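You operate a simulated robot arm through the tools that you are given. There is no shell and no other tool. Be economical: measure what you need, move in short steps, check, and stop when the job is done.

The job below is to be done with a simulated robot arm. You get a single attempt, and the scene is never put back.

JOB
Empty the sink strainer into the PEEL bin.
Fine: all the bits in the bin, strainer back in the drain, bin lid shut.

Only the result counts: the job must be done as asked and must still hold three seconds after the hand-in. Knocking over, shifting, dropping, spilling or breaking anything else fails it. A push-on lid holds only when it is set on centred and level and pressed home; a screw cap is set on level and turned clockwise until tight.

ROBOT AND FRAMES
A 7-joint arm with a two-finger parallel gripper, fixed in place. Base frame: the origin is at the foot of the arm, x ahead of it, y to its left, z up. Readings come in m, rad, newtons and seconds.
With the tool pointing down near the work surface it reaches from about 0.3 to 0.76 m from the base axis. Its first joint turns from -2.897 to 2.897 rad. Payload 3.91 kg.
The TCP is the grasp point between the finger pads, 0.03 m short of the fingertips. In the tool frame z runs along the fingers and y along their closing line. The gripper opens to 0.11 m. The fingers are 0.02 m wide and 0.01 m thick; the gripper's body (0.048 by 0.112 m) begins 0.055 m behind the TCP.
Orientation is told as [roll, pitch, yaw] about the base's x, y, z axes, in that order, counted from this pose: with the fingers straight down and closing along the base's y, the tool's x points along the base's -x, its y along +y and its z along -z.

CONTROLS
- The arm moves only by the tool send_rows. Its argument "increments" is a list of rows, each a list of 7 numbers: the closure, from 0 (fully open) to 1 (shut), then the shift along the tool's x, y, z in m, then the turn, a rotation vector about the tool's x, y, z in rad. In form: [[claw, dx, dy, dz, rx, ry, rz], ...]. A call has 1 to 12 rows; each row is the pose to reach, as a shift and turn from the pose commanded when the call began, along the tool's axes at that moment. Each row takes 0.2 s and may step no farther than 0.05 m and 0.15 rad from the row before; otherwise, or with a gripper value out of range, the whole call is refused. Where a pose cannot be reached the arm comes as near as it can. A force on the tool above 60 N (or 10 N above the force at the start of the call, whichever is more), or a blocked arm, ends the call early, and 0.2 s more pass. The fingers move at their own pace (about 0.153 m/s each) and stop on an object; they squeeze with about 39 N. The grip force told is the motor's: it shows also when the fingers shut on nothing. Time passes only in rows, and 0.2 s behind the last, so rows that repeat a pose let the fingers close. It gives the time, the measured TCP pose, the force on the tool (base axes), the opening and the grip force at its end, in the units of the frame above (readings bear some noise), and new pictures: "show" is both (left out), scene, wrist or none.
- Cameras (640 x 400 px; columns grow to the right, rows downward): "scene" is fixed at [0.0506, -0.6498, 1.602]; the picture's right is [0.80, -0.60, 0.00], its down [-0.33, -0.44, -0.84] and it looks along [0.50, 0.67, -0.55] (base axes); focal length 322 px, centre (320, 200). "wrist" rides on the gripper at [-0.036, 0, -0.057] in the tool frame; the picture's right is [0.00, -1.00, 0.00], its down [0.97, 0.00, -0.24] and it looks along [0.24, 0.00, 0.97] (tool axes); focal length 218 px, centre (320, 200). There is no depth. A picture from a camera that has moved, and an enlarged one, comes with that camera's place and axes in the base frame and with its lens.
- lift_body(by): slides the trunk up (or, below 0, down) by that many m; the arm rides with it, the base frame stays. It gives what a move gives, with no picture.
- inspect(camera, box): a new picture of the part [left, top, right, bottom] of that camera's present view, enlarged. It takes no simulated time.
- hand_in(): hands the job in; it is judged then, once.

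Work in short steps. Places have to be worked out from the pictures, the camera data and where the tool is seen: move nearer, look again, correct. Check each grasp and each placing, and mend what went wrong. You have 120 turns and 170 pictures in all, those below and enlarged ones among them. Open the gripper and draw the arm clear of the work before you hand the job in, unless the task says otherwise; then end with one line.

The tools are called after ">>>" by a JSON object that holds its "fn" and its "kwargs". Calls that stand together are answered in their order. send_rows: Moves the arm, as the interface text tells. Its arguments: {"type":"object","properties":{"increments":{"type":"array"},"show":{"type":"string","enum":["both","scene","wrist","none"]}},"required":["increments"]} The other tools are called the same way: lift_body (by) slides the trunk up or down; inspect (camera, box) takes an enlarged picture of a part of a camera's view; hand_in () hands the job in.

At the start:

```text
t: 0.0
tcp_pos: [0.3165, 0.2634, 1.362]
tcp_rot: [0.001, -0.003, 0.001]
force: [-0.5, -0.2, -0.3]
grip_width: 0.1099
gripper_force: 0.0
trunk travel left (down, up): [-0.575, 0.035]
```

scene: 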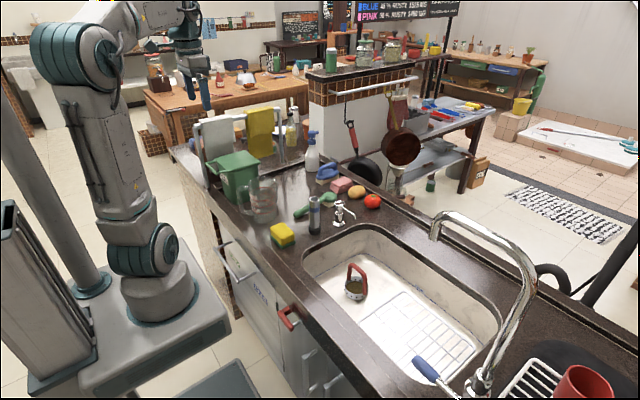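
wrist: 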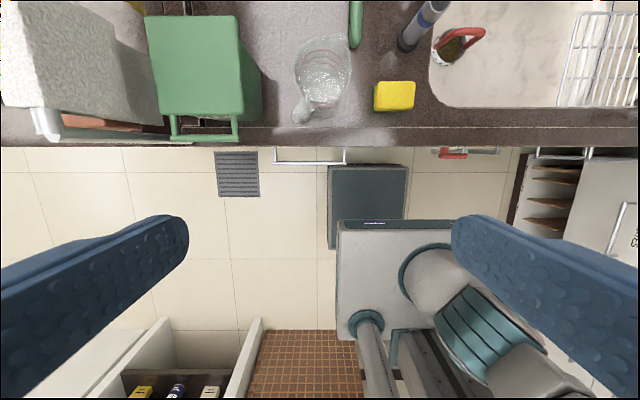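

I'll look closer at the bins, the strainer and the things around them first.

>>> {"fn": "inspect", "kwargs": {"camera": "scene", "box": [160, 80, 340, 240]}}

>>> {"fn": "inspect", "kwargs": {"camera": "scene", "box": [290, 220, 450, 340]}}

>>> {"fn": "inspect", "kwargs": {"camera": "wrist", "box": [0, 0, 320, 160]}}

>>> {"fn": "inspect", "kwargs": {"camera": "scene", "box": [260, 0, 480, 110]}}

```text
2.50 times, centred on (250, 160) of scene
camera zoom: at [0.0506, -0.6498, 1.602], right [0.8, -0.6, 0.0], down [-0.33, -0.44, -0.84], along [0.5, 0.67, -0.55], focal length 804 px, centre (495, 300)
```

zoom: 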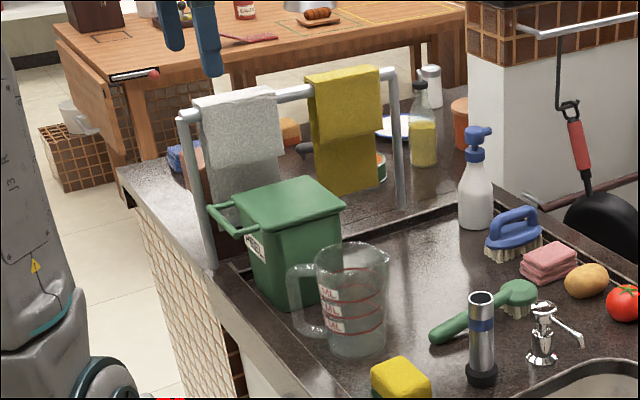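

```text
3.33 times, centred on (370, 280) of scene
camera zoom: at [0.0506, -0.6498, 1.602], right [0.8, -0.6, 0.0], down [-0.33, -0.44, -0.84], along [0.5, 0.67, -0.55], focal length 1073 px, centre (153, -67)
```

zoom: 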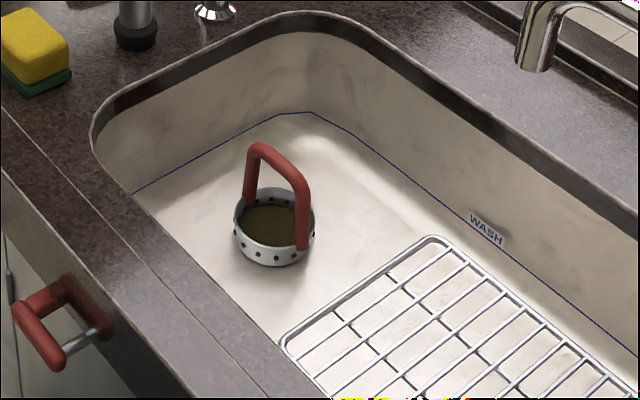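

```text
2.00 times, centred on (160, 80) of wrist
camera zoom: at [0.3522, 0.2627, 1.4201], right [0.0, -1.0, 0.0], down [-0.97, 0.0, 0.24], along [-0.24, 0.0, -0.97], focal length 436 px, centre (640, 440)
```

zoom: 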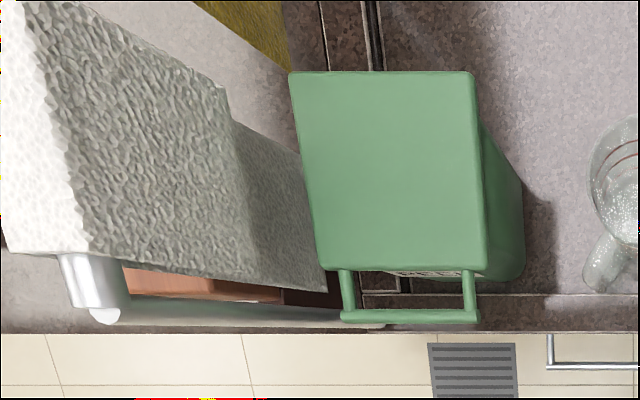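

```text
2.91 times, centred on (370, 55) of scene
camera zoom: at [0.0506, -0.6498, 1.602], right [0.8, -0.6, 0.0], down [-0.33, -0.44, -0.84], along [0.5, 0.67, -0.55], focal length 936 px, centre (174, 622)
```

zoom: 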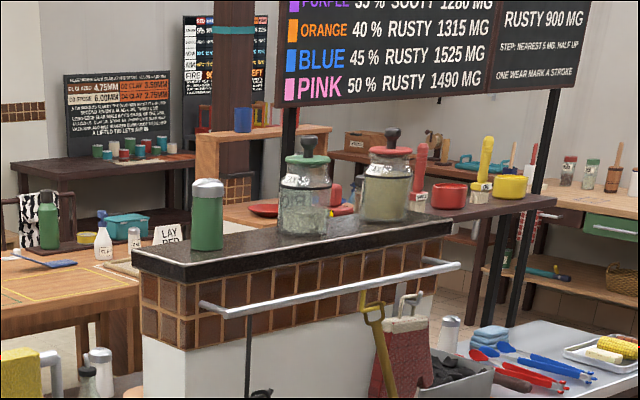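

The green bin's lid lies near (0.47, 0.45, 1.05), with its lifting bar towards the robot at x≈0.35. I'll tilt the tool forward and move nearer to read the label and see the hinge.

>>> {"fn": "send_rows", "kwargs": {"increments": [[0.3, 0.01, 0.03, 0.02, 0, -0.14, 0], [0.3, 0.02, 0.06, 0.04, 0, -0.28, 0], [0.3, 0.03, 0.09, 0.06, 0, -0.42, 0], [0.3, 0.045, 0.12, 0.08, 0, -0.56, 0], [0.3, 0.06, 0.14, 0.1, 0, -0.7, 0], [0.3, 0.06, 0.15, 0.11, 0, -0.84, 0]]}}

```text
t: 1.4
tcp_pos: [0.2572, 0.4146, 1.2539]
tcp_rot: [0.0, -0.842, -0.001]
force: [-0.3, 0.6, -1.2]
grip_width: 0.0769
gripper_force: 0.1
trunk travel left (down, up): [-0.575, 0.035]
camera wrist: at [0.238, 0.4145, 1.3186], right [0.0, -1.0, 0.0], down [-0.83, 0.0, -0.56], along [0.56, 0.0, -0.83], focal length 218 px, centre (320, 200)
```

scene: 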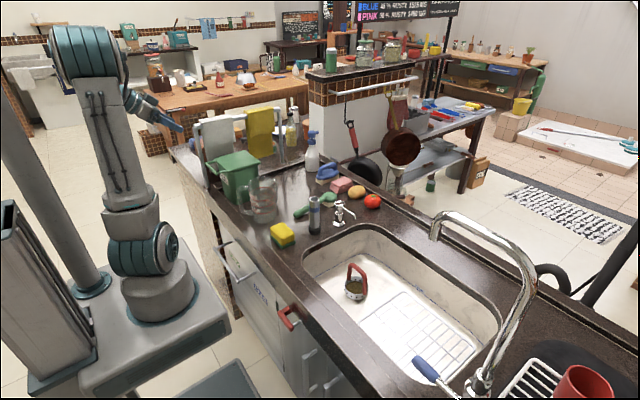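
wrist: 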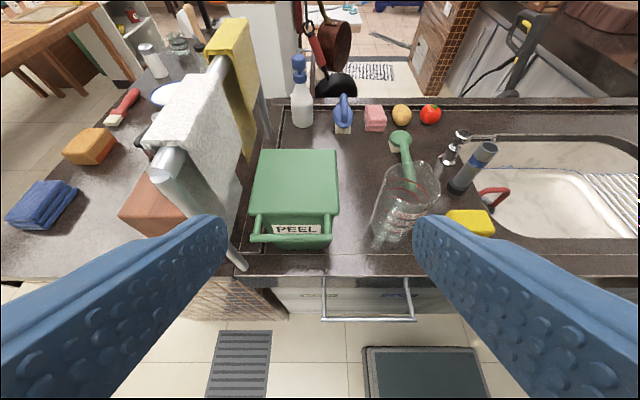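

The label reads PEEL, so this is the right bin. I'll zoom in on the lid bar and the hinge.

>>> {"fn": "inspect", "kwargs": {"camera": "wrist", "box": [220, 130, 380, 270]}}

```text
2.86 times, centred on (300, 200) of wrist
camera zoom: at [0.238, 0.4145, 1.3186], right [0.0, -1.0, 0.0], down [-0.83, 0.0, -0.56], along [0.56, 0.0, -0.83], focal length 624 px, centre (377, 200)
```

zoom: 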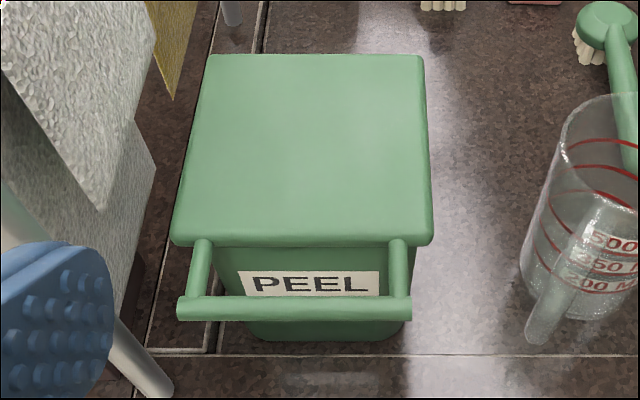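

The bar is around (0.366, 0.456, 1.036), runs along y, and the lid hinge should be at the far side (x≈0.53). I'll bring the tool in almost level, in front of the bar.

>>> {"fn": "send_rows", "kwargs": {"increments": [[0.55, 0.0, 0.01, 0.0, 0, -0.14, 0], [0.55, 0.03, 0.02, 0.04, 0, -0.28, 0], [0.55, 0.06, 0.03, 0.08, 0, -0.42, 0], [0.55, 0.09, 0.0414, 0.12, 0, -0.56, 0], [0.55, 0.118, 0.0414, 0.155, 0, -0.56, 0]]}}

```text
refused: row 2 steps farther than a row can; nothing moved
```

>>> {"fn": "send_rows", "kwargs": {"increments": [[0.55, 0.02, 0.01, 0.025, 0, -0.12, 0], [0.55, 0.045, 0.02, 0.055, 0, -0.24, 0], [0.55, 0.07, 0.03, 0.085, 0, -0.36, 0], [0.55, 0.095, 0.0414, 0.12, 0, -0.48, 0], [0.55, 0.118, 0.0414, 0.155, 0, -0.56, 0]]}}

```text
t: 2.6
tcp_pos: [0.2932, 0.4583, 1.061]
tcp_rot: [-0.002, -1.401, 0.001]
force: [0.8, 0.0, -0.4]
grip_width: 0.0495
gripper_force: 0.0
trunk travel left (down, up): [-0.575, 0.035]
camera wrist: at [0.2426, 0.4577, 1.1071], right [0.0, -1.0, 0.0], down [-0.4, 0.0, -0.92], along [0.92, 0.0, -0.4], focal length 218 px, centre (320, 200)
```

scene: 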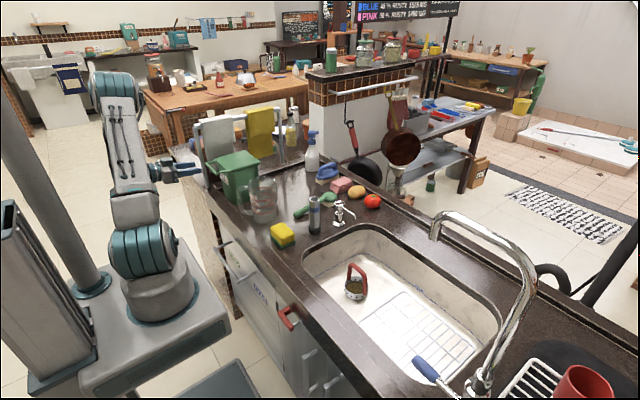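
wrist: 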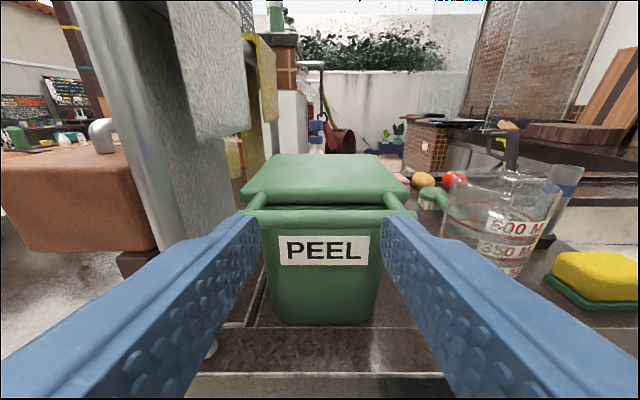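

The fingers close along y here, so I'll use the closed fingertips as a lever under the bar rather than straddling it. First I check the bar height.

>>> {"fn": "inspect", "kwargs": {"camera": "wrist", "box": [220, 130, 440, 270]}}

```text
2.86 times, centred on (330, 200) of wrist
camera zoom: at [0.2426, 0.4577, 1.1071], right [0.0, -1.0, 0.0], down [-0.4, 0.0, -0.92], along [0.92, 0.0, -0.4], focal length 624 px, centre (291, 200)
```

zoom: 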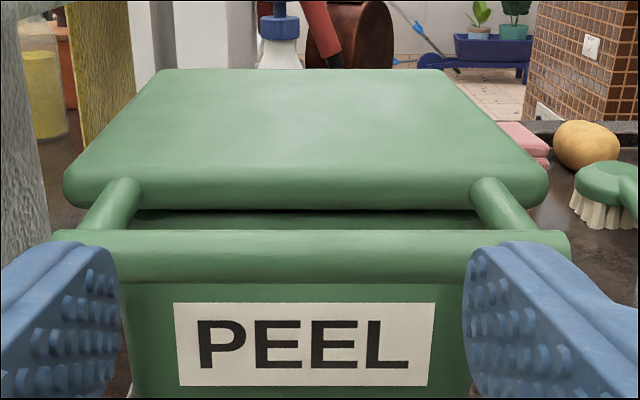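

Bar centre is at about (0.366, 1.040) with a diameter of 12 mm. I'll shut the fingers, go down and slide the tips just under the bar.

>>> {"fn": "send_rows", "kwargs": {"increments": [[1, 0.02, 0, 0.003, 0, 0, 0], [1, 0.0424, 0, 0.0073, 0, 0, 0], [1, 0.037, 0, 0.036, 0, 0, 0], [1, 0.0314, 0, 0.0655, 0, 0, 0]], "show": "wrist"}}

```text
t: 3.6
tcp_pos: [0.3552, 0.4545, 1.0183]
tcp_rot: [0.001, -1.4, -0.001]
force: [-0.4, -0.4, 0.7]
grip_width: 0.0
gripper_force: 37.7
trunk travel left (down, up): [-0.575, 0.035]
camera wrist: at [0.3055, 0.4553, 1.0645], right [0.0, -1.0, 0.0], down [-0.4, 0.0, -0.92], along [0.92, 0.0, -0.4], focal length 218 px, centre (320, 200)
```

wrist: 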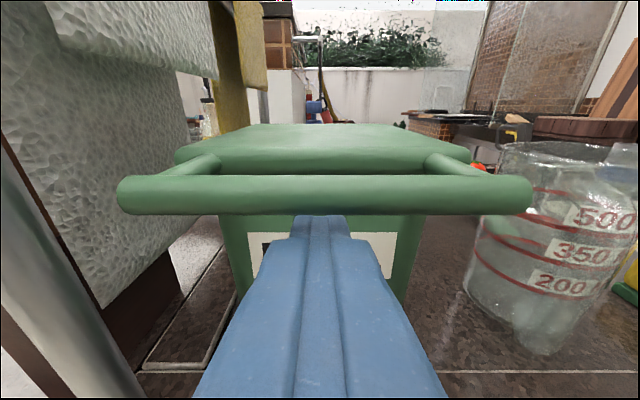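

The tips are under the bar. I lift along the hinge arc to about 35° and watch the force.

>>> {"fn": "send_rows", "kwargs": {"increments": [[1, -0.019, 0, 0, 0, 0, 0], [1, -0.0375, 0, 0, 0, 0, 0], [1, -0.054, 0, 0.003, 0, 0, 0], [1, -0.0701, 0, 0.0062, 0, 0, 0], [1, -0.086, 0, 0.011, 0, 0, 0], [1, -0.1013, 0, 0.0171, 0, 0, 0]]}}

```text
t: 5.0
tcp_pos: [0.3864, 0.4545, 1.1143]
tcp_rot: [0.002, -1.401, -0.002]
force: [1.0, -0.5, -1.5]
grip_width: 0.0
gripper_force: 37.4
trunk travel left (down, up): [-0.575, 0.035]
camera wrist: at [0.3361, 0.4545, 1.161], right [0.0, -1.0, 0.0], down [-0.4, 0.0, -0.92], along [0.92, 0.0, -0.4], focal length 218 px, centre (320, 200)
```

scene: 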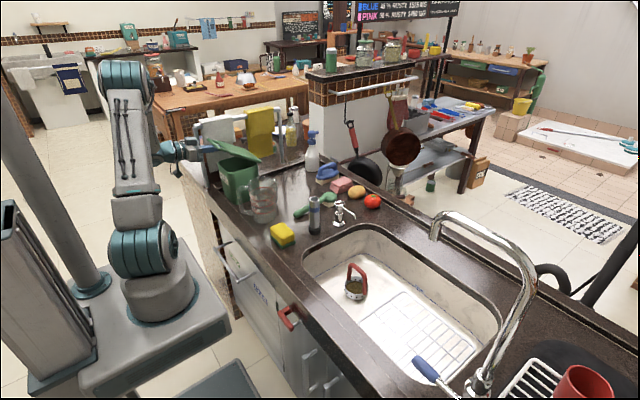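
wrist: 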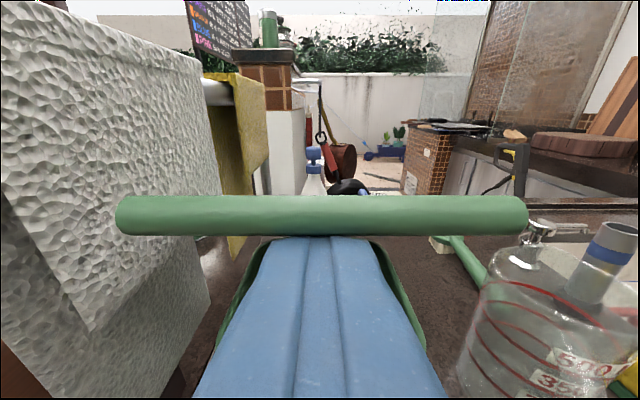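

The lid is hinged at the back and has risen about 35°. I move the tips further in under the lid and push it past upright.

>>> {"fn": "send_rows", "kwargs": {"increments": [[1, 0.0114, 0, 0.0162, 0, 0, 0], [1, -0.0034, 0, 0.0258, 0, 0, 0], [1, -0.0217, 0, 0.0379, 0, 0, 0], [1, -0.033, 0, 0.0502, 0, 0, 0], [1, -0.0442, 0, 0.0624, 0, 0, 0], [1, -0.051, 0, 0.076, 0, 0, 0], [1, -0.057, 0, 0.0897, 0, 0, 0], [1, -0.06, 0, 0.102, 0, 0, 0], [1, -0.0622, 0, 0.1141, 0, 0, 0]]}}

```text
t: 7.0
tcp_pos: [0.5111, 0.4522, 1.1589]
tcp_rot: [-0.004, -1.401, 0.002]
force: [-0.6, -0.6, -0.5]
grip_width: 0.0
gripper_force: 37.8
trunk travel left (down, up): [-0.575, 0.035]
camera wrist: at [0.4602, 0.4525, 1.2044], right [0.0, -1.0, 0.0], down [-0.4, 0.0, -0.92], along [0.92, 0.0, -0.4], focal length 218 px, centre (320, 200)
```

scene: 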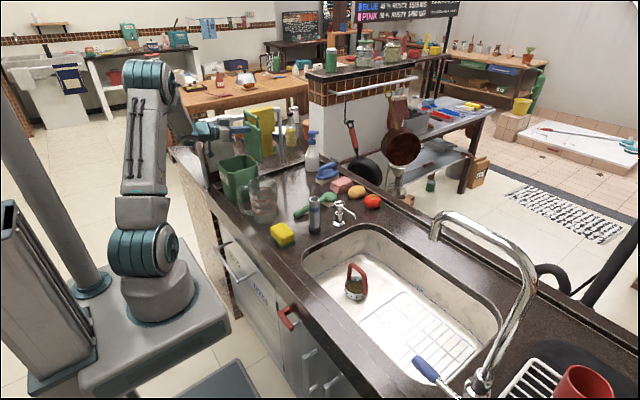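
wrist: 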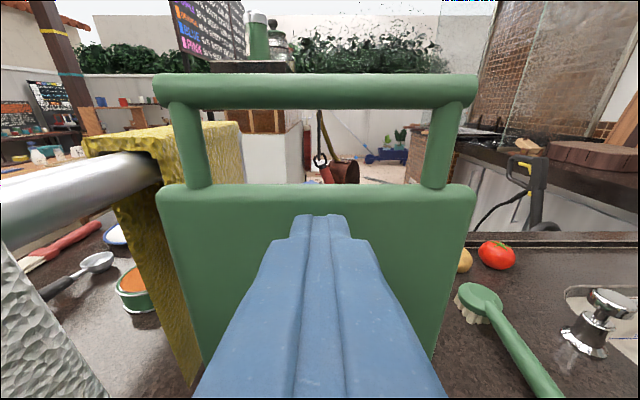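

The lid is around 100° open with almost no force. I push 2 cm further, then withdraw and see whether it stays.

>>> {"fn": "send_rows", "kwargs": {"increments": [[1, 0.0, 0, 0.012, 0, 0, 0], [1, 0.002, 0, 0.022, 0, 0, 0], [1, 0.002, 0, 0.022, 0, 0, 0], [1, 0, 0, -0.02, 0, 0, 0], [1, -0.01, 0, -0.065, 0, 0, 0], [1, -0.02, 0, -0.11, 0, 0, 0], [1, -0.04, 0, -0.15, 0, 0, 0]]}}

```text
t: 8.6
tcp_pos: [0.3655, 0.4537, 1.2254]
tcp_rot: [-0.006, -1.4, 0.002]
force: [-0.1, -0.1, 0.6]
grip_width: 0.0
gripper_force: 37.9
trunk travel left (down, up): [-0.575, 0.035]
camera wrist: at [0.3162, 0.4524, 1.2722], right [0.0, -1.0, 0.0], down [-0.4, 0.0, -0.92], along [0.92, 0.0, -0.4], focal length 218 px, centre (320, 200)
```

scene: 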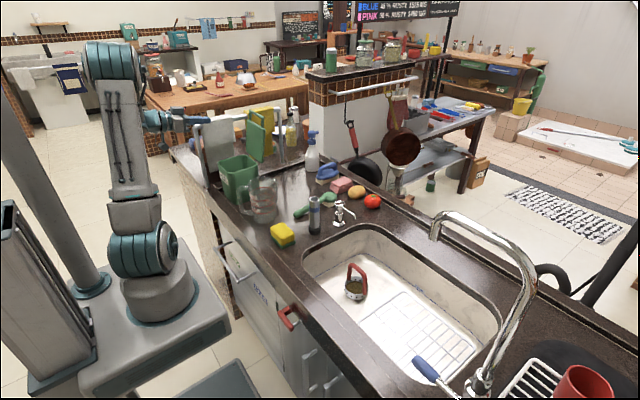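
wrist: 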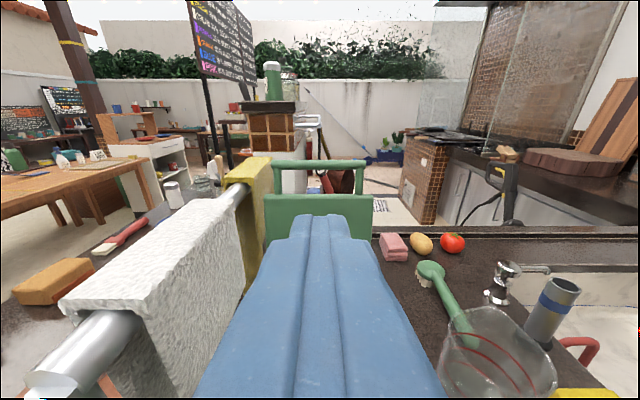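

The lid stays open. I now raise the arm and bring the tool back to pointing down while moving towards the sink.

>>> {"fn": "send_rows", "kwargs": {"increments": [[1, -0.02, 0, -0.005, 0, 0.14, 0], [1, -0.04, 0, -0.01, 0, 0.28, 0], [1, -0.06, -0.02, -0.0176, 0, 0.42, 0], [1, -0.073, -0.05, -0.0176, 0, 0.56, 0], [0.8, -0.073, -0.09, -0.0176, 0, 0.7, 0], [0.6, -0.073, -0.13, -0.0176, 0, 0.84, 0], [0.4, -0.073, -0.17, -0.0176, 0, 0.98, 0], [0.4, -0.073, -0.21, -0.0176, 0, 1.12, 0], [0.4, -0.073, -0.25, -0.0176, 0, 1.26, 0], [0.4, -0.073, -0.29, -0.0176, 0, 1.4, 0]], "show": "none"}}

```text
t: 10.8
tcp_pos: [0.3659, 0.1671, 1.2976]
tcp_rot: [0.0, 0.002, 0.0]
force: [0.5, 0.4, 0.8]
grip_width: 0.0659
gripper_force: 0.1
trunk travel left (down, up): [-0.575, 0.035]
```

Next I move over the sink while turning the tool 90° so that the fingers close along x, across the handle.

>>> {"fn": "send_rows", "kwargs": {"increments": [[0.4, -0.02, -0.025, 0.01, 0, 0, 0.143], [0.4, -0.04, -0.05, 0.02, 0, 0, 0.286], [0.4, -0.06, -0.075, 0.03, 0, 0, 0.429], [0.4, -0.08, -0.1, 0.04, 0, 0, 0.571], [0.4, -0.1, -0.125, 0.05, 0, 0, 0.714], [0.4, -0.12, -0.15, 0.06, 0, 0, 0.857], [0.4, -0.14, -0.175, 0.07, 0, 0, 1.0], [0.4, -0.16, -0.2, 0.08, 0, 0, 1.143], [0.4, -0.18, -0.22, 0.09, 0, 0, 1.286], [0.4, -0.2, -0.24, 0.1, 0, 0, 1.428], [0.4, -0.22, -0.26, 0.11, 0, 0, 1.571]]}}

```text
t: 13.2
tcp_pos: [0.5833, -0.095, 1.184]
tcp_rot: [0.001, 0.001, -1.574]
force: [-0.5, 0.0, 0.4]
grip_width: 0.0658
gripper_force: 0.0
trunk travel left (down, up): [-0.575, 0.035]
camera wrist: at [0.5821, -0.1325, 1.2428], right [-1.0, 0.0, 0.0], down [0.0, 0.97, 0.24], along [0.0, 0.24, -0.97], focal length 218 px, centre (320, 200)
```

scene: 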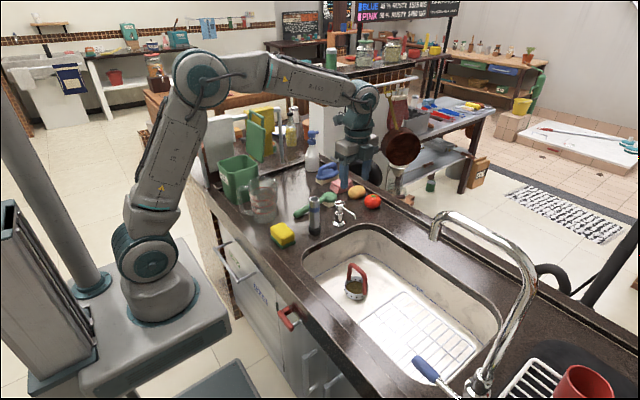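
wrist: 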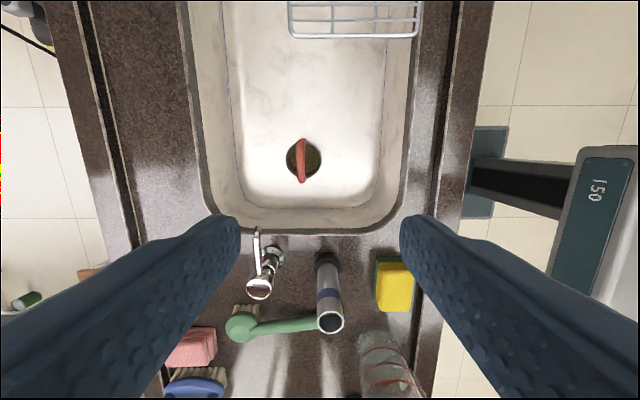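

The strainer is near (0.62, -0.10) with its handle bar along y and its top at z≈0.81. I go down above it and look again.

>>> {"fn": "send_rows", "kwargs": {"increments": [[0.4, -0.001, 0.008, 0.045, 0, 0, 0], [0.4, -0.002, 0.016, 0.09, 0, 0, 0], [0.4, -0.003, 0.024, 0.135, 0, 0, 0], [0.4, -0.004, 0.032, 0.18, 0, 0, 0], [0.4, -0.005, 0.037, 0.225, 0, 0, 0]]}}

```text
t: 14.4
tcp_pos: [0.6226, -0.1001, 0.9601]
tcp_rot: [0.0, 0.001, -1.571]
force: [0.6, 0.0, -0.5]
grip_width: 0.0659
gripper_force: 0.0
trunk travel left (down, up): [-0.575, 0.035]
camera wrist: at [0.6222, -0.1369, 1.018], right [-1.0, 0.0, 0.0], down [0.0, 0.97, 0.24], along [0.0, 0.24, -0.97], focal length 218 px, centre (320, 200)
```

scene: 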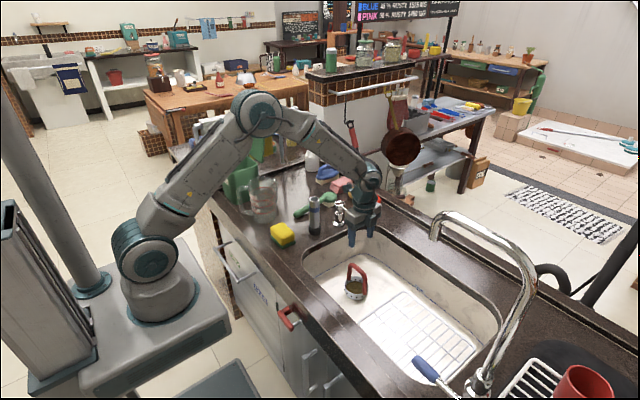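
wrist: 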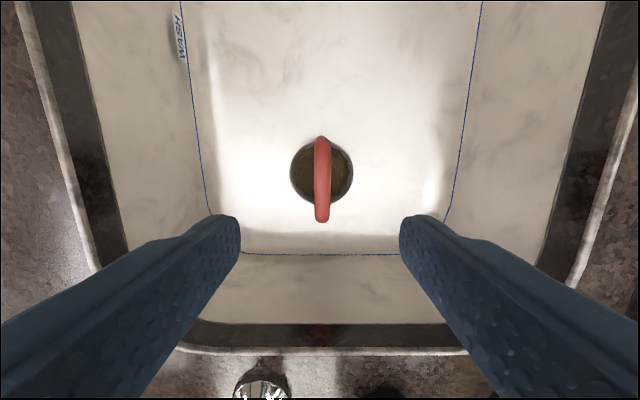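

The handle is centred between the fingers. I'll zoom in to find the bar's middle.

>>> {"fn": "inspect", "kwargs": {"camera": "wrist", "box": [260, 110, 390, 240]}}

>>> {"fn": "inspect", "kwargs": {"camera": "scene", "box": [310, 240, 410, 310]}}

```text
3.08 times, centred on (325, 175) of wrist
camera zoom: at [0.6222, -0.1369, 1.018], right [-1.0, 0.0, 0.0], down [0.0, 0.97, 0.24], along [0.0, 0.24, -0.97], focal length 672 px, centre (305, 277)
```

zoom: 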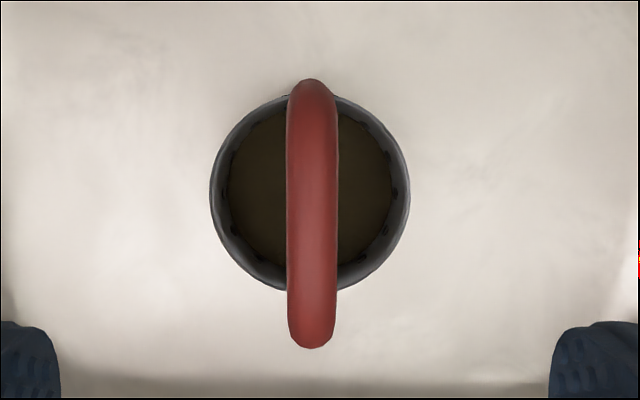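

```text
5.71 times, centred on (360, 275) of scene
camera zoom: at [0.0506, -0.6498, 1.602], right [0.8, -0.6, 0.0], down [-0.33, -0.44, -0.84], along [0.5, 0.67, -0.55], focal length 1839 px, centre (91, -229)
```

zoom: 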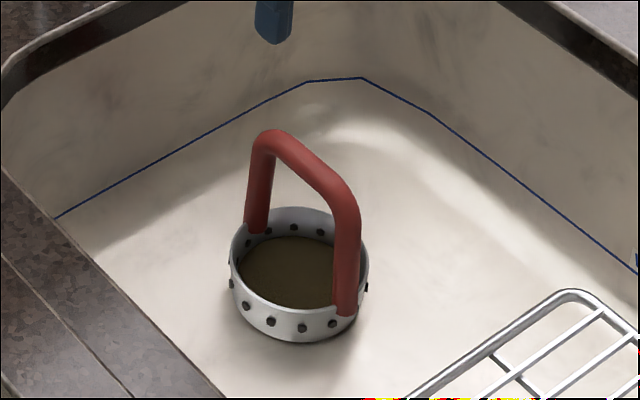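

The bar's centre is at about (0.620, -0.104, 0.808) and it is about 14 mm thick. I descend around it.

>>> {"fn": "send_rows", "kwargs": {"increments": [[0.4, -0.002, -0.002, 0.05, 0, 0, 0], [0.4, -0.004, -0.003, 0.1, 0, 0, 0], [0.4, -0.004, -0.003, 0.14, 0, 0, 0], [0.4, -0.004, -0.003, 0.151, 0, 0, 0]]}}

```text
t: 15.4
tcp_pos: [0.618, -0.1035, 0.8102]
tcp_rot: [0.001, 0.001, -1.572]
force: [-0.7, -0.7, 0.4]
grip_width: 0.0661
gripper_force: 0.1
trunk travel left (down, up): [-0.575, 0.035]
camera wrist: at [0.6164, -0.1408, 0.8683], right [-1.0, 0.0, 0.0], down [0.0, 0.97, 0.24], along [0.0, 0.24, -0.97], focal length 218 px, centre (320, 200)
```

scene: 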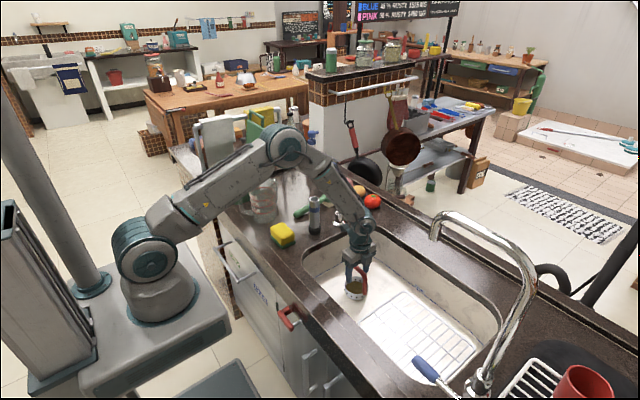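
wrist: 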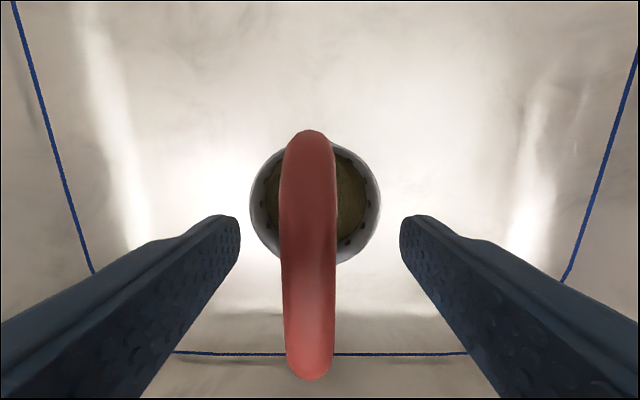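

The bar sits between the pads. I shut the fingers, letting a small correction of 2 mm in x bring them to the centre.

>>> {"fn": "send_rows", "kwargs": {"increments": [[0.4, 0, 0.002, 0.0, 0, 0, 0], [0.7, 0, 0.002, 0, 0, 0, 0], [1, 0, 0.002, 0, 0, 0, 0], [1, 0, 0.002, 0, 0, 0, 0]], "show": "wrist"}}

```text
t: 16.4
tcp_pos: [0.619, -0.1048, 0.8102]
tcp_rot: [-0.002, -0.001, -1.574]
force: [0.0, -0.2, -0.5]
grip_width: 0.0147
gripper_force: 39.4
trunk travel left (down, up): [-0.575, 0.035]
camera wrist: at [0.6186, -0.1414, 0.8684], right [-1.0, 0.0, 0.0], down [0.0, 0.97, 0.24], along [0.0, 0.24, -0.97], focal length 218 px, centre (320, 200)
```

wrist: 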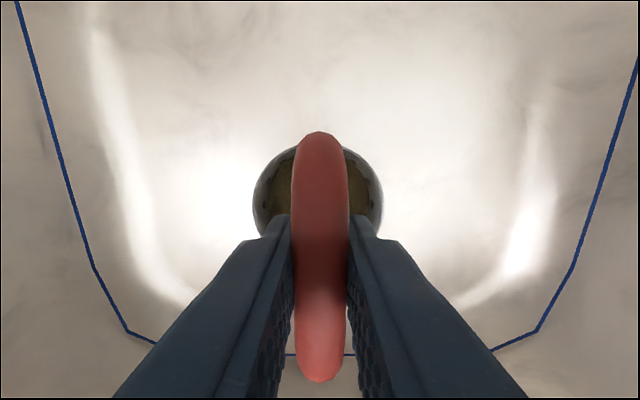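

The bar is gripped at 14.7 mm. I record the seat pose (0.619, -0.105, 0.810, yaw -1.574) and lift slowly.

>>> {"fn": "send_rows", "kwargs": {"increments": [[1, 0, 0, -0.01, 0, 0, 0], [1, 0, 0, -0.02, 0, 0, 0], [1, 0, 0, -0.04, 0, 0, 0], [1, 0, 0, -0.06, 0, 0, 0], [1, 0, 0, -0.08, 0, 0, 0]]}}

>>> {"fn": "inspect", "kwargs": {"camera": "scene", "box": [310, 220, 410, 310]}}

```text
t: 17.6
tcp_pos: [0.6193, -0.1036, 0.8899]
tcp_rot: [-0.001, 0.0, -1.572]
force: [0.0, 0.4, -1.0]
grip_width: 0.0147
gripper_force: 38.7
trunk travel left (down, up): [-0.575, 0.035]
camera wrist: at [0.6191, -0.1408, 0.9473], right [-1.0, 0.0, 0.0], down [0.0, 0.97, 0.24], along [0.0, 0.24, -0.97], focal length 218 px, centre (320, 200)
```

scene: 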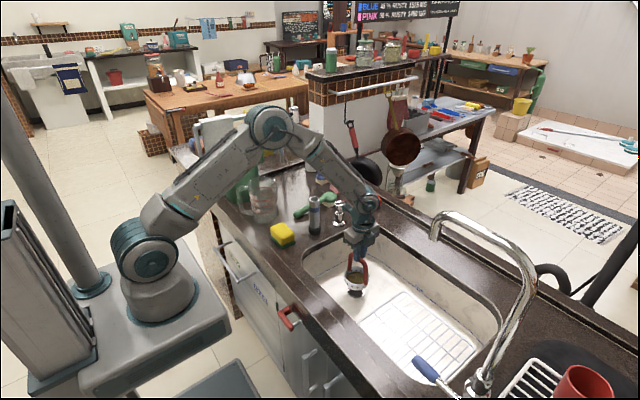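
wrist: 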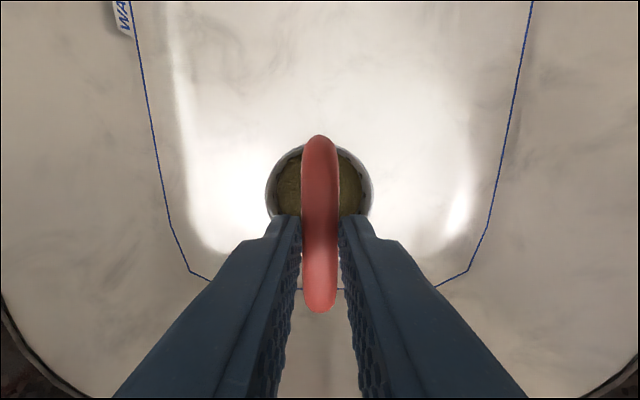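

```text
4.44 times, centred on (360, 265) of scene
camera zoom: at [0.0506, -0.6498, 1.602], right [0.8, -0.6, 0.0], down [-0.33, -0.44, -0.84], along [0.5, 0.67, -0.55], focal length 1430 px, centre (142, -89)
```

zoom: 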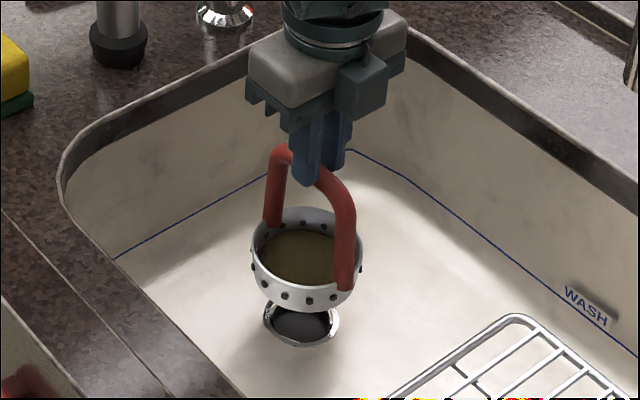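

The bar's image has shrunk, which means it slid about 3 cm down the pads to the fingertips while being pulled free. I hold still for one row to see whether it goes on slipping.

>>> {"fn": "send_rows", "kwargs": {"increments": [[1, 0, 0, 0, 0, 0, 0]], "show": "wrist"}}

>>> {"fn": "inspect", "kwargs": {"camera": "scene", "box": [330, 230, 390, 300]}}

```text
t: 18.0
tcp_pos: [0.6196, -0.1044, 0.8889]
tcp_rot: [0.0, -0.001, -1.573]
force: [0.1, 0.0, -1.2]
grip_width: 0.0148
gripper_force: 39.1
trunk travel left (down, up): [-0.575, 0.035]
camera wrist: at [0.6193, -0.1407, 0.9472], right [-1.0, 0.0, 0.0], down [0.0, 0.97, 0.24], along [0.0, 0.24, -0.97], focal length 218 px, centre (320, 200)
```

wrist: 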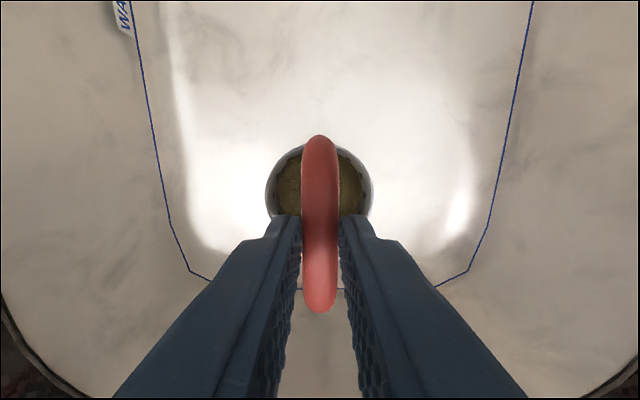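

```text
5.71 times, centred on (360, 265) of scene
camera zoom: at [0.0506, -0.6498, 1.602], right [0.8, -0.6, 0.0], down [-0.33, -0.44, -0.84], along [0.5, 0.67, -0.55], focal length 1839 px, centre (91, -171)
```

zoom: 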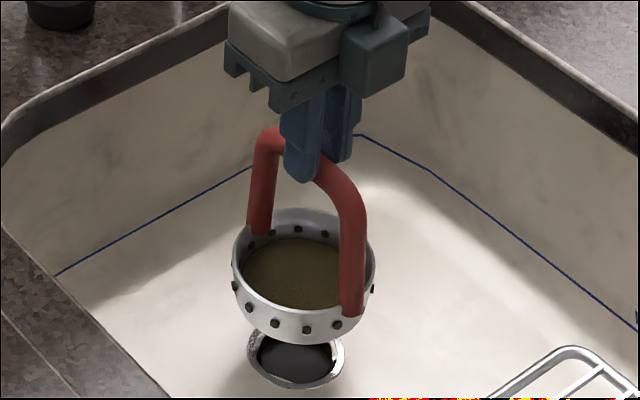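

It's stable now, but only the fingertips hold it. I set it back in the drain lightly so I can grip it deeper.

>>> {"fn": "send_rows", "kwargs": {"increments": [[1, 0, 0, 0.015, 0, 0, 0], [1, 0, 0, 0.03, 0, 0, 0], [1, 0, 0, 0.038, 0, 0, 0], [1, 0, 0, 0.042, 0, 0, 0]], "show": "wrist"}}

>>> {"fn": "inspect", "kwargs": {"camera": "scene", "box": [330, 230, 390, 300]}}

```text
t: 19.0
tcp_pos: [0.6189, -0.104, 0.8494]
tcp_rot: [-0.001, 0.0, -1.574]
force: [-0.6, -0.6, -0.8]
grip_width: 0.0146
gripper_force: 39.1
trunk travel left (down, up): [-0.575, 0.035]
camera wrist: at [0.6189, -0.141, 0.907], right [-1.0, 0.0, 0.0], down [0.0, 0.97, 0.24], along [0.0, 0.24, -0.97], focal length 218 px, centre (320, 200)
```

wrist: 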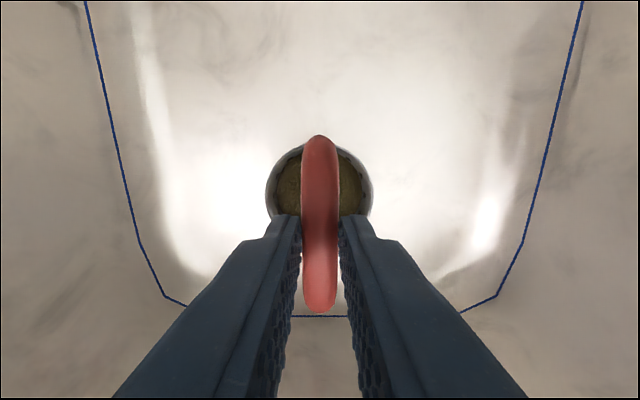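

```text
5.71 times, centred on (360, 265) of scene
camera zoom: at [0.0506, -0.6498, 1.602], right [0.8, -0.6, 0.0], down [-0.33, -0.44, -0.84], along [0.5, 0.67, -0.55], focal length 1839 px, centre (91, -171)
```

zoom: 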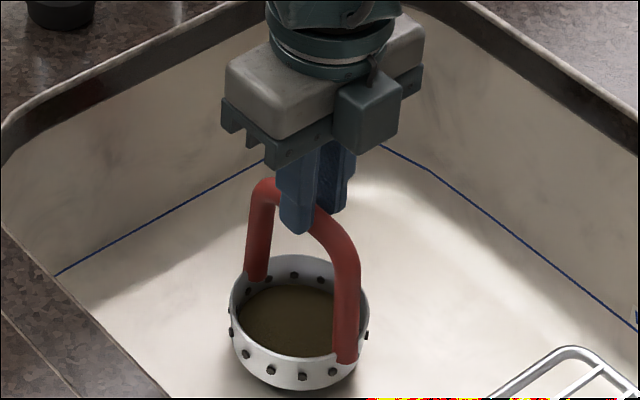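

About 7 mm remains to the seat. I lower gently by 6 mm more and read the force.

>>> {"fn": "send_rows", "kwargs": {"increments": [[1, 0, 0, 0.002, 0, 0, 0], [1, 0, 0, 0.004, 0, 0, 0], [1, 0, 0, 0.006, 0, 0, 0]], "show": "none"}}

>>> {"fn": "inspect", "kwargs": {"camera": "scene", "box": [330, 240, 390, 310]}}

```text
t: 19.8
tcp_pos: [0.6195, -0.1039, 0.8433]
tcp_rot: [0.001, 0.0, -1.571]
force: [0.9, 0.1, -0.6]
grip_width: 0.0146
gripper_force: 39.3
trunk travel left (down, up): [-0.575, 0.035]
```

```text
5.71 times, centred on (360, 275) of scene
camera zoom: at [0.0506, -0.6498, 1.602], right [0.8, -0.6, 0.0], down [-0.33, -0.44, -0.84], along [0.5, 0.67, -0.55], focal length 1839 px, centre (91, -229)
```

zoom: 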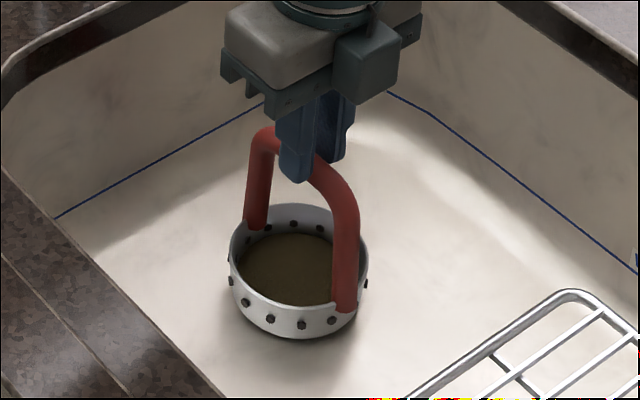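

It's within about 2 mm of the seat. I lower the rest, then open.

>>> {"fn": "send_rows", "kwargs": {"increments": [[1, 0, 0, 0.0015, 0, 0, 0], [1, 0, 0, 0.003, 0, 0, 0], [0.9, 0, 0, 0.003, 0, 0, 0], [0.6, 0, 0, 0.003, 0, 0, 0], [0.6, 0, 0, 0.003, 0, 0, 0]], "show": "wrist"}}

>>> {"fn": "inspect", "kwargs": {"camera": "scene", "box": [330, 240, 390, 310]}}

```text
t: 21.0
tcp_pos: [0.6197, -0.1028, 0.8402]
tcp_rot: [-0.001, 0.0, -1.573]
force: [0.7, 0.1, 0.1]
grip_width: 0.0438
gripper_force: 0.0
trunk travel left (down, up): [-0.575, 0.035]
camera wrist: at [0.6192, -0.1408, 0.8987], right [-1.0, 0.0, 0.0], down [0.0, 0.97, 0.24], along [0.0, 0.24, -0.97], focal length 218 px, centre (320, 200)
```

wrist: 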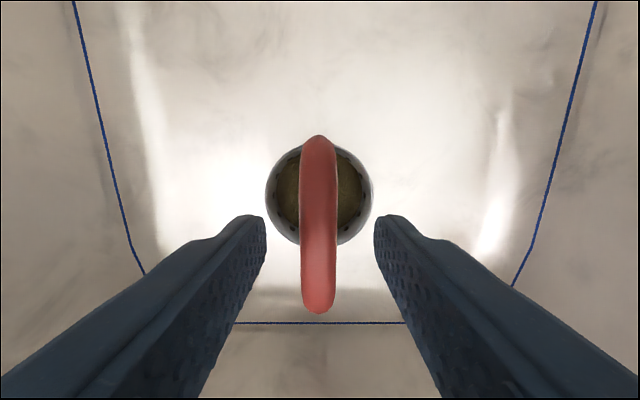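

```text
5.71 times, centred on (360, 275) of scene
camera zoom: at [0.0506, -0.6498, 1.602], right [0.8, -0.6, 0.0], down [-0.33, -0.44, -0.84], along [0.5, 0.67, -0.55], focal length 1839 px, centre (91, -229)
```

zoom: 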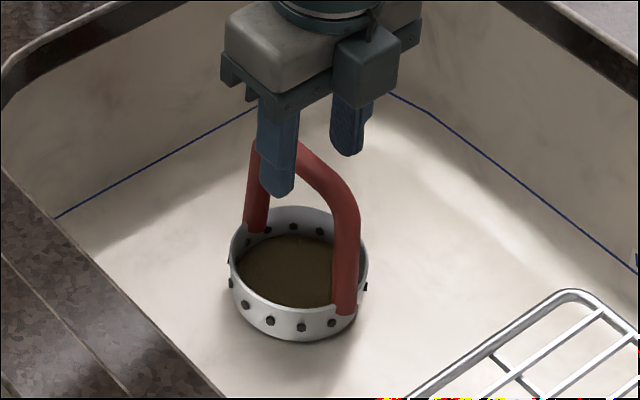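

It's seated upright. I descend 48 mm so the bar sits deep between the pads, and close.

>>> {"fn": "send_rows", "kwargs": {"increments": [[0.6, 0, 0, 0.02, 0, 0, 0], [0.6, 0, 0, 0.04, 0, 0, 0], [0.6, 0, 0, 0.048, 0, 0, 0], [1, 0, 0, 0.048, 0, 0, 0], [1, 0, 0, 0.048, 0, 0, 0], [1, 0, 0, 0.046, 0, 0, 0], [1, 0, 0, 0.044, 0, 0, 0], [1, 0, 0, 0.042, 0, 0, 0], [1, 0, 0, 0.04, 0, 0, 0]]}}

```text
t: 23.0
tcp_pos: [0.6185, -0.1033, 0.7995]
tcp_rot: [0.0, 0.001, -1.573]
force: [0.0, -0.3, -0.3]
grip_width: 0.0149
gripper_force: 38.4
trunk travel left (down, up): [-0.575, 0.035]
camera wrist: at [0.6185, -0.141, 0.858], right [-1.0, 0.0, 0.0], down [0.0, 0.97, 0.24], along [0.0, 0.24, -0.97], focal length 218 px, centre (320, 200)
```

scene: 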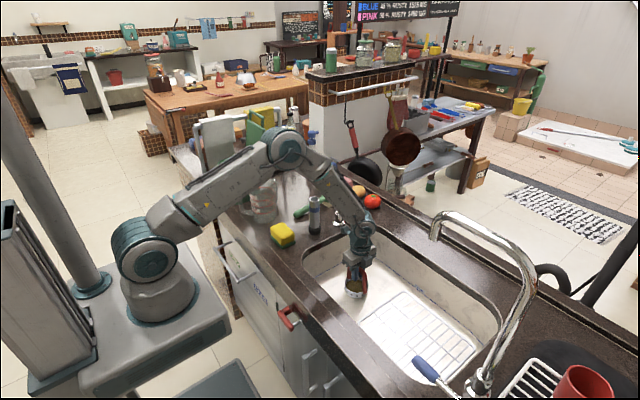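
wrist: 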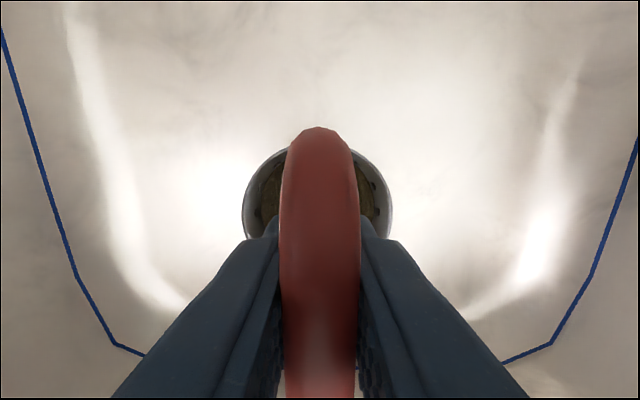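

I go on lifting slowly and compare the bar's width in the image.

>>> {"fn": "send_rows", "kwargs": {"increments": [[1, 0, 0, -0.003, 0, 0, 0], [1, 0, 0, -0.006, 0, 0, 0], [1, 0, 0, -0.009, 0, 0, 0], [1, 0, 0, -0.012, 0, 0, 0], [1, 0, 0, -0.016, 0, 0, 0], [1, 0, 0, -0.02, 0, 0, 0], [1, 0, 0, -0.025, 0, 0, 0], [1, 0, 0, -0.03, 0, 0, 0], [1, 0, 0, -0.04, 0, 0, 0]]}}

>>> {"fn": "inspect", "kwargs": {"camera": "scene", "box": [330, 230, 390, 300]}}

```text
t: 25.0
tcp_pos: [0.6174, -0.1043, 0.8397]
tcp_rot: [0.001, 0.0, -1.573]
force: [0.6, 0.7, -0.1]
grip_width: 0.015
gripper_force: 38.7
trunk travel left (down, up): [-0.575, 0.035]
camera wrist: at [0.6178, -0.1413, 0.8975], right [-1.0, 0.0, 0.0], down [0.0, 0.97, 0.24], along [0.0, 0.24, -0.97], focal length 218 px, centre (320, 200)
```

scene: 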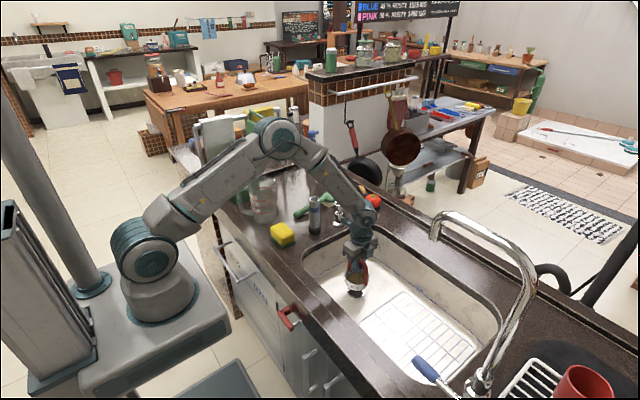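
wrist: 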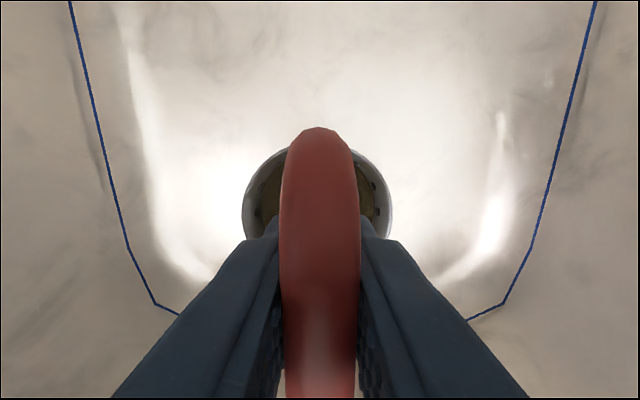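

```text
5.71 times, centred on (360, 265) of scene
camera zoom: at [0.0506, -0.6498, 1.602], right [0.8, -0.6, 0.0], down [-0.33, -0.44, -0.84], along [0.5, 0.67, -0.55], focal length 1839 px, centre (91, -171)
```

zoom: 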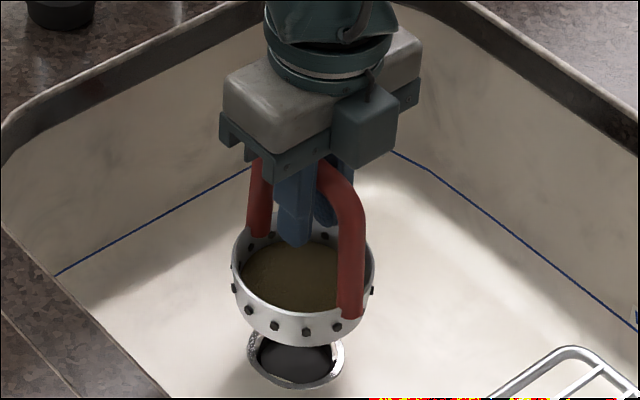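

No slip this time: the bar sits about 12 mm behind the TCP, held deep. I lift straight up at a gentle pace.

>>> {"fn": "send_rows", "kwargs": {"increments": [[1, 0, 0, -0.01, 0, 0, 0], [1, 0, 0, -0.03, 0, 0, 0], [1, 0, 0, -0.06, 0, 0, 0], [1, 0, 0, -0.095, 0, 0, 0], [1, 0, 0, -0.13, 0, 0, 0], [1, 0, 0, -0.165, 0, 0, 0], [1, 0, 0, -0.2, 0, 0, 0], [1, 0, 0, -0.235, 0, 0, 0], [1, 0, 0, -0.27, 0, 0, 0], [1, 0, 0, -0.305, 0, 0, 0], [1, 0, 0, -0.34, 0, 0, 0], [1, 0, 0, -0.36, 0, 0, 0]], "show": "wrist"}}

```text
t: 27.6
tcp_pos: [0.6201, -0.1041, 1.2021]
tcp_rot: [0.001, 0.002, -1.573]
force: [0.5, -0.4, -0.1]
grip_width: 0.015
gripper_force: 38.9
trunk travel left (down, up): [-0.575, 0.035]
camera wrist: at [0.6201, -0.1418, 1.2599], right [-1.0, 0.0, 0.0], down [0.0, 0.97, 0.24], along [0.0, 0.24, -0.97], focal length 218 px, centre (320, 200)
```

wrist: 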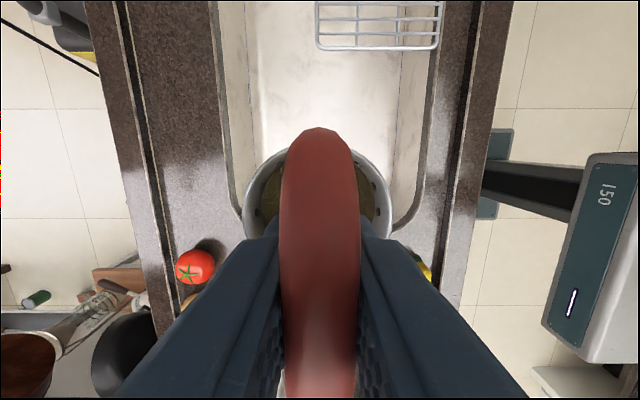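

Steady. I carry it towards the bin at a moderate pace, staying above everything.

>>> {"fn": "send_rows", "kwargs": {"increments": [[1, 0.01, -0.005, -0.002, 0, 0, 0], [1, 0.03, -0.02, -0.006, 0, 0, 0], [1, 0.06, -0.04, -0.01, 0, 0, 0], [1, 0.09, -0.06, -0.015, 0, 0, 0], [1, 0.12, -0.08, -0.02, 0, 0, 0], [1, 0.15, -0.1, -0.03, 0, 0, 0], [1, 0.18, -0.12, -0.04, 0, 0, 0], [1, 0.21, -0.14, -0.04, 0, 0, 0], [1, 0.24, -0.16, -0.04, 0, 0, 0], [1, 0.27, -0.18, -0.04, 0, 0, 0], [1, 0.3, -0.2, -0.04, 0, 0, 0], [1, 0.32, -0.21, -0.04, 0, 0, 0]], "show": "none"}}

>>> {"fn": "send_rows", "kwargs": {"increments": [[1, 0.01, -0.005, 0, 0, 0, 0], [1, 0.03, -0.01, 0, 0, 0, 0], [1, 0.06, -0.02, 0, 0, 0, 0], [1, 0.09, -0.025, 0, 0, 0, 0], [1, 0.12, -0.03, 0, 0, 0, 0], [1, 0.15, -0.03, 0, 0, 0, 0], [1, 0.18, -0.03, 0, 0, 0, 0], [1, 0.21, -0.03, 0, 0, 0, 0], [1, 0.228, -0.03, 0, 0, 0, 0]]}}

```text
t: 30.2
tcp_pos: [0.4065, 0.2163, 1.2387]
tcp_rot: [0.0, -0.002, -1.573]
force: [-0.2, 0.5, -0.6]
grip_width: 0.015
gripper_force: 39.0
trunk travel left (down, up): [-0.575, 0.035]
```

```text
t: 32.2
tcp_pos: [0.3781, 0.445, 1.2406]
tcp_rot: [0.001, -0.002, -1.572]
force: [0.7, -0.3, -1.1]
grip_width: 0.015
gripper_force: 38.7
trunk travel left (down, up): [-0.575, 0.035]
camera wrist: at [0.3782, 0.4074, 1.2987], right [-1.0, 0.0, 0.0], down [0.0, 0.97, 0.24], along [0.0, 0.24, -0.97], focal length 218 px, centre (320, 200)
```

scene: 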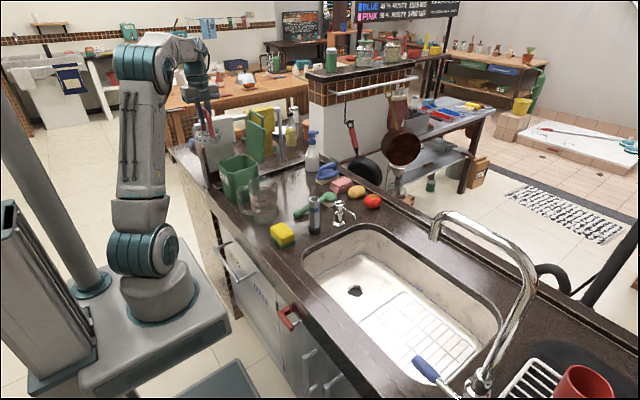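
wrist: 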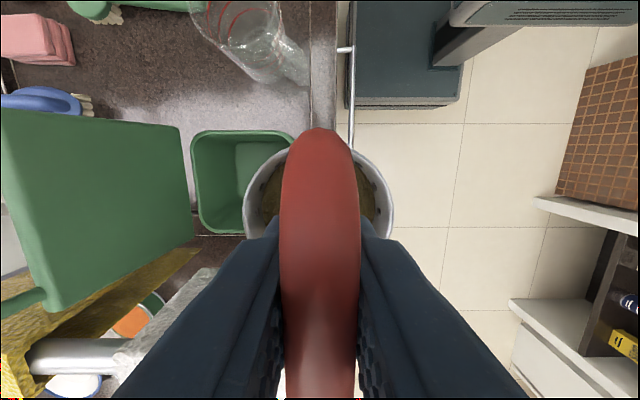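

The bin's opening spans x 0.41–0.535 and y 0.39–0.51, centre (0.471, 0.451). I move the bowl over it and start tilting about the bar's axis, to 25° first.

>>> {"fn": "send_rows", "kwargs": {"increments": [[1, 0.003, 0.01, 0.0, 0, 0, 0], [1, 0.006, 0.025, 0.01, -0.09, 0, 0], [1, 0.006, 0.04, 0.02, -0.18, 0, 0], [1, 0.006, 0.046, 0.035, -0.27, 0, 0], [1, 0.006, 0.046, 0.05, -0.36, 0, 0], [1, 0.006, 0.046, 0.06, -0.44, 0, 0]]}}

```text
t: 33.6
tcp_pos: [0.4248, 0.4503, 1.1801]
tcp_rot: [0.441, 0.001, -1.571]
force: [0.0, 0.2, -1.6]
grip_width: 0.0142
gripper_force: 38.8
trunk travel left (down, up): [-0.575, 0.035]
camera wrist: at [0.3995, 0.4143, 1.2326], right [-0.9, 0.0, -0.43], down [-0.1, 0.97, 0.22], along [0.42, 0.24, -0.88], focal length 218 px, centre (320, 200)
```

scene: 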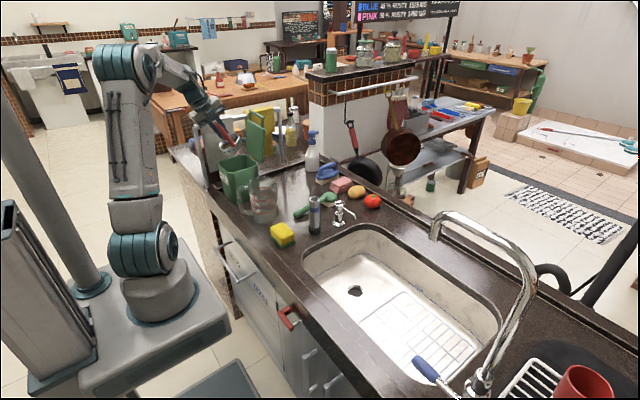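
wrist: 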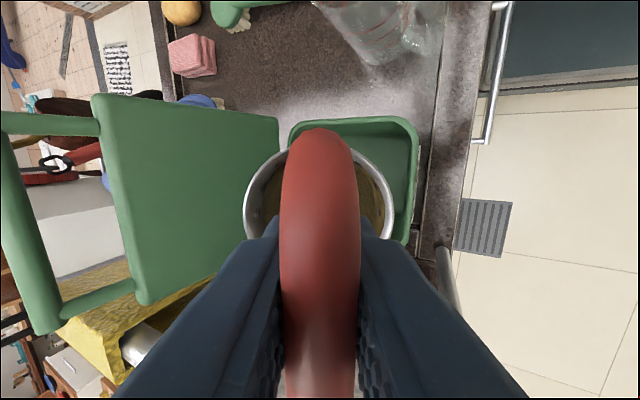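

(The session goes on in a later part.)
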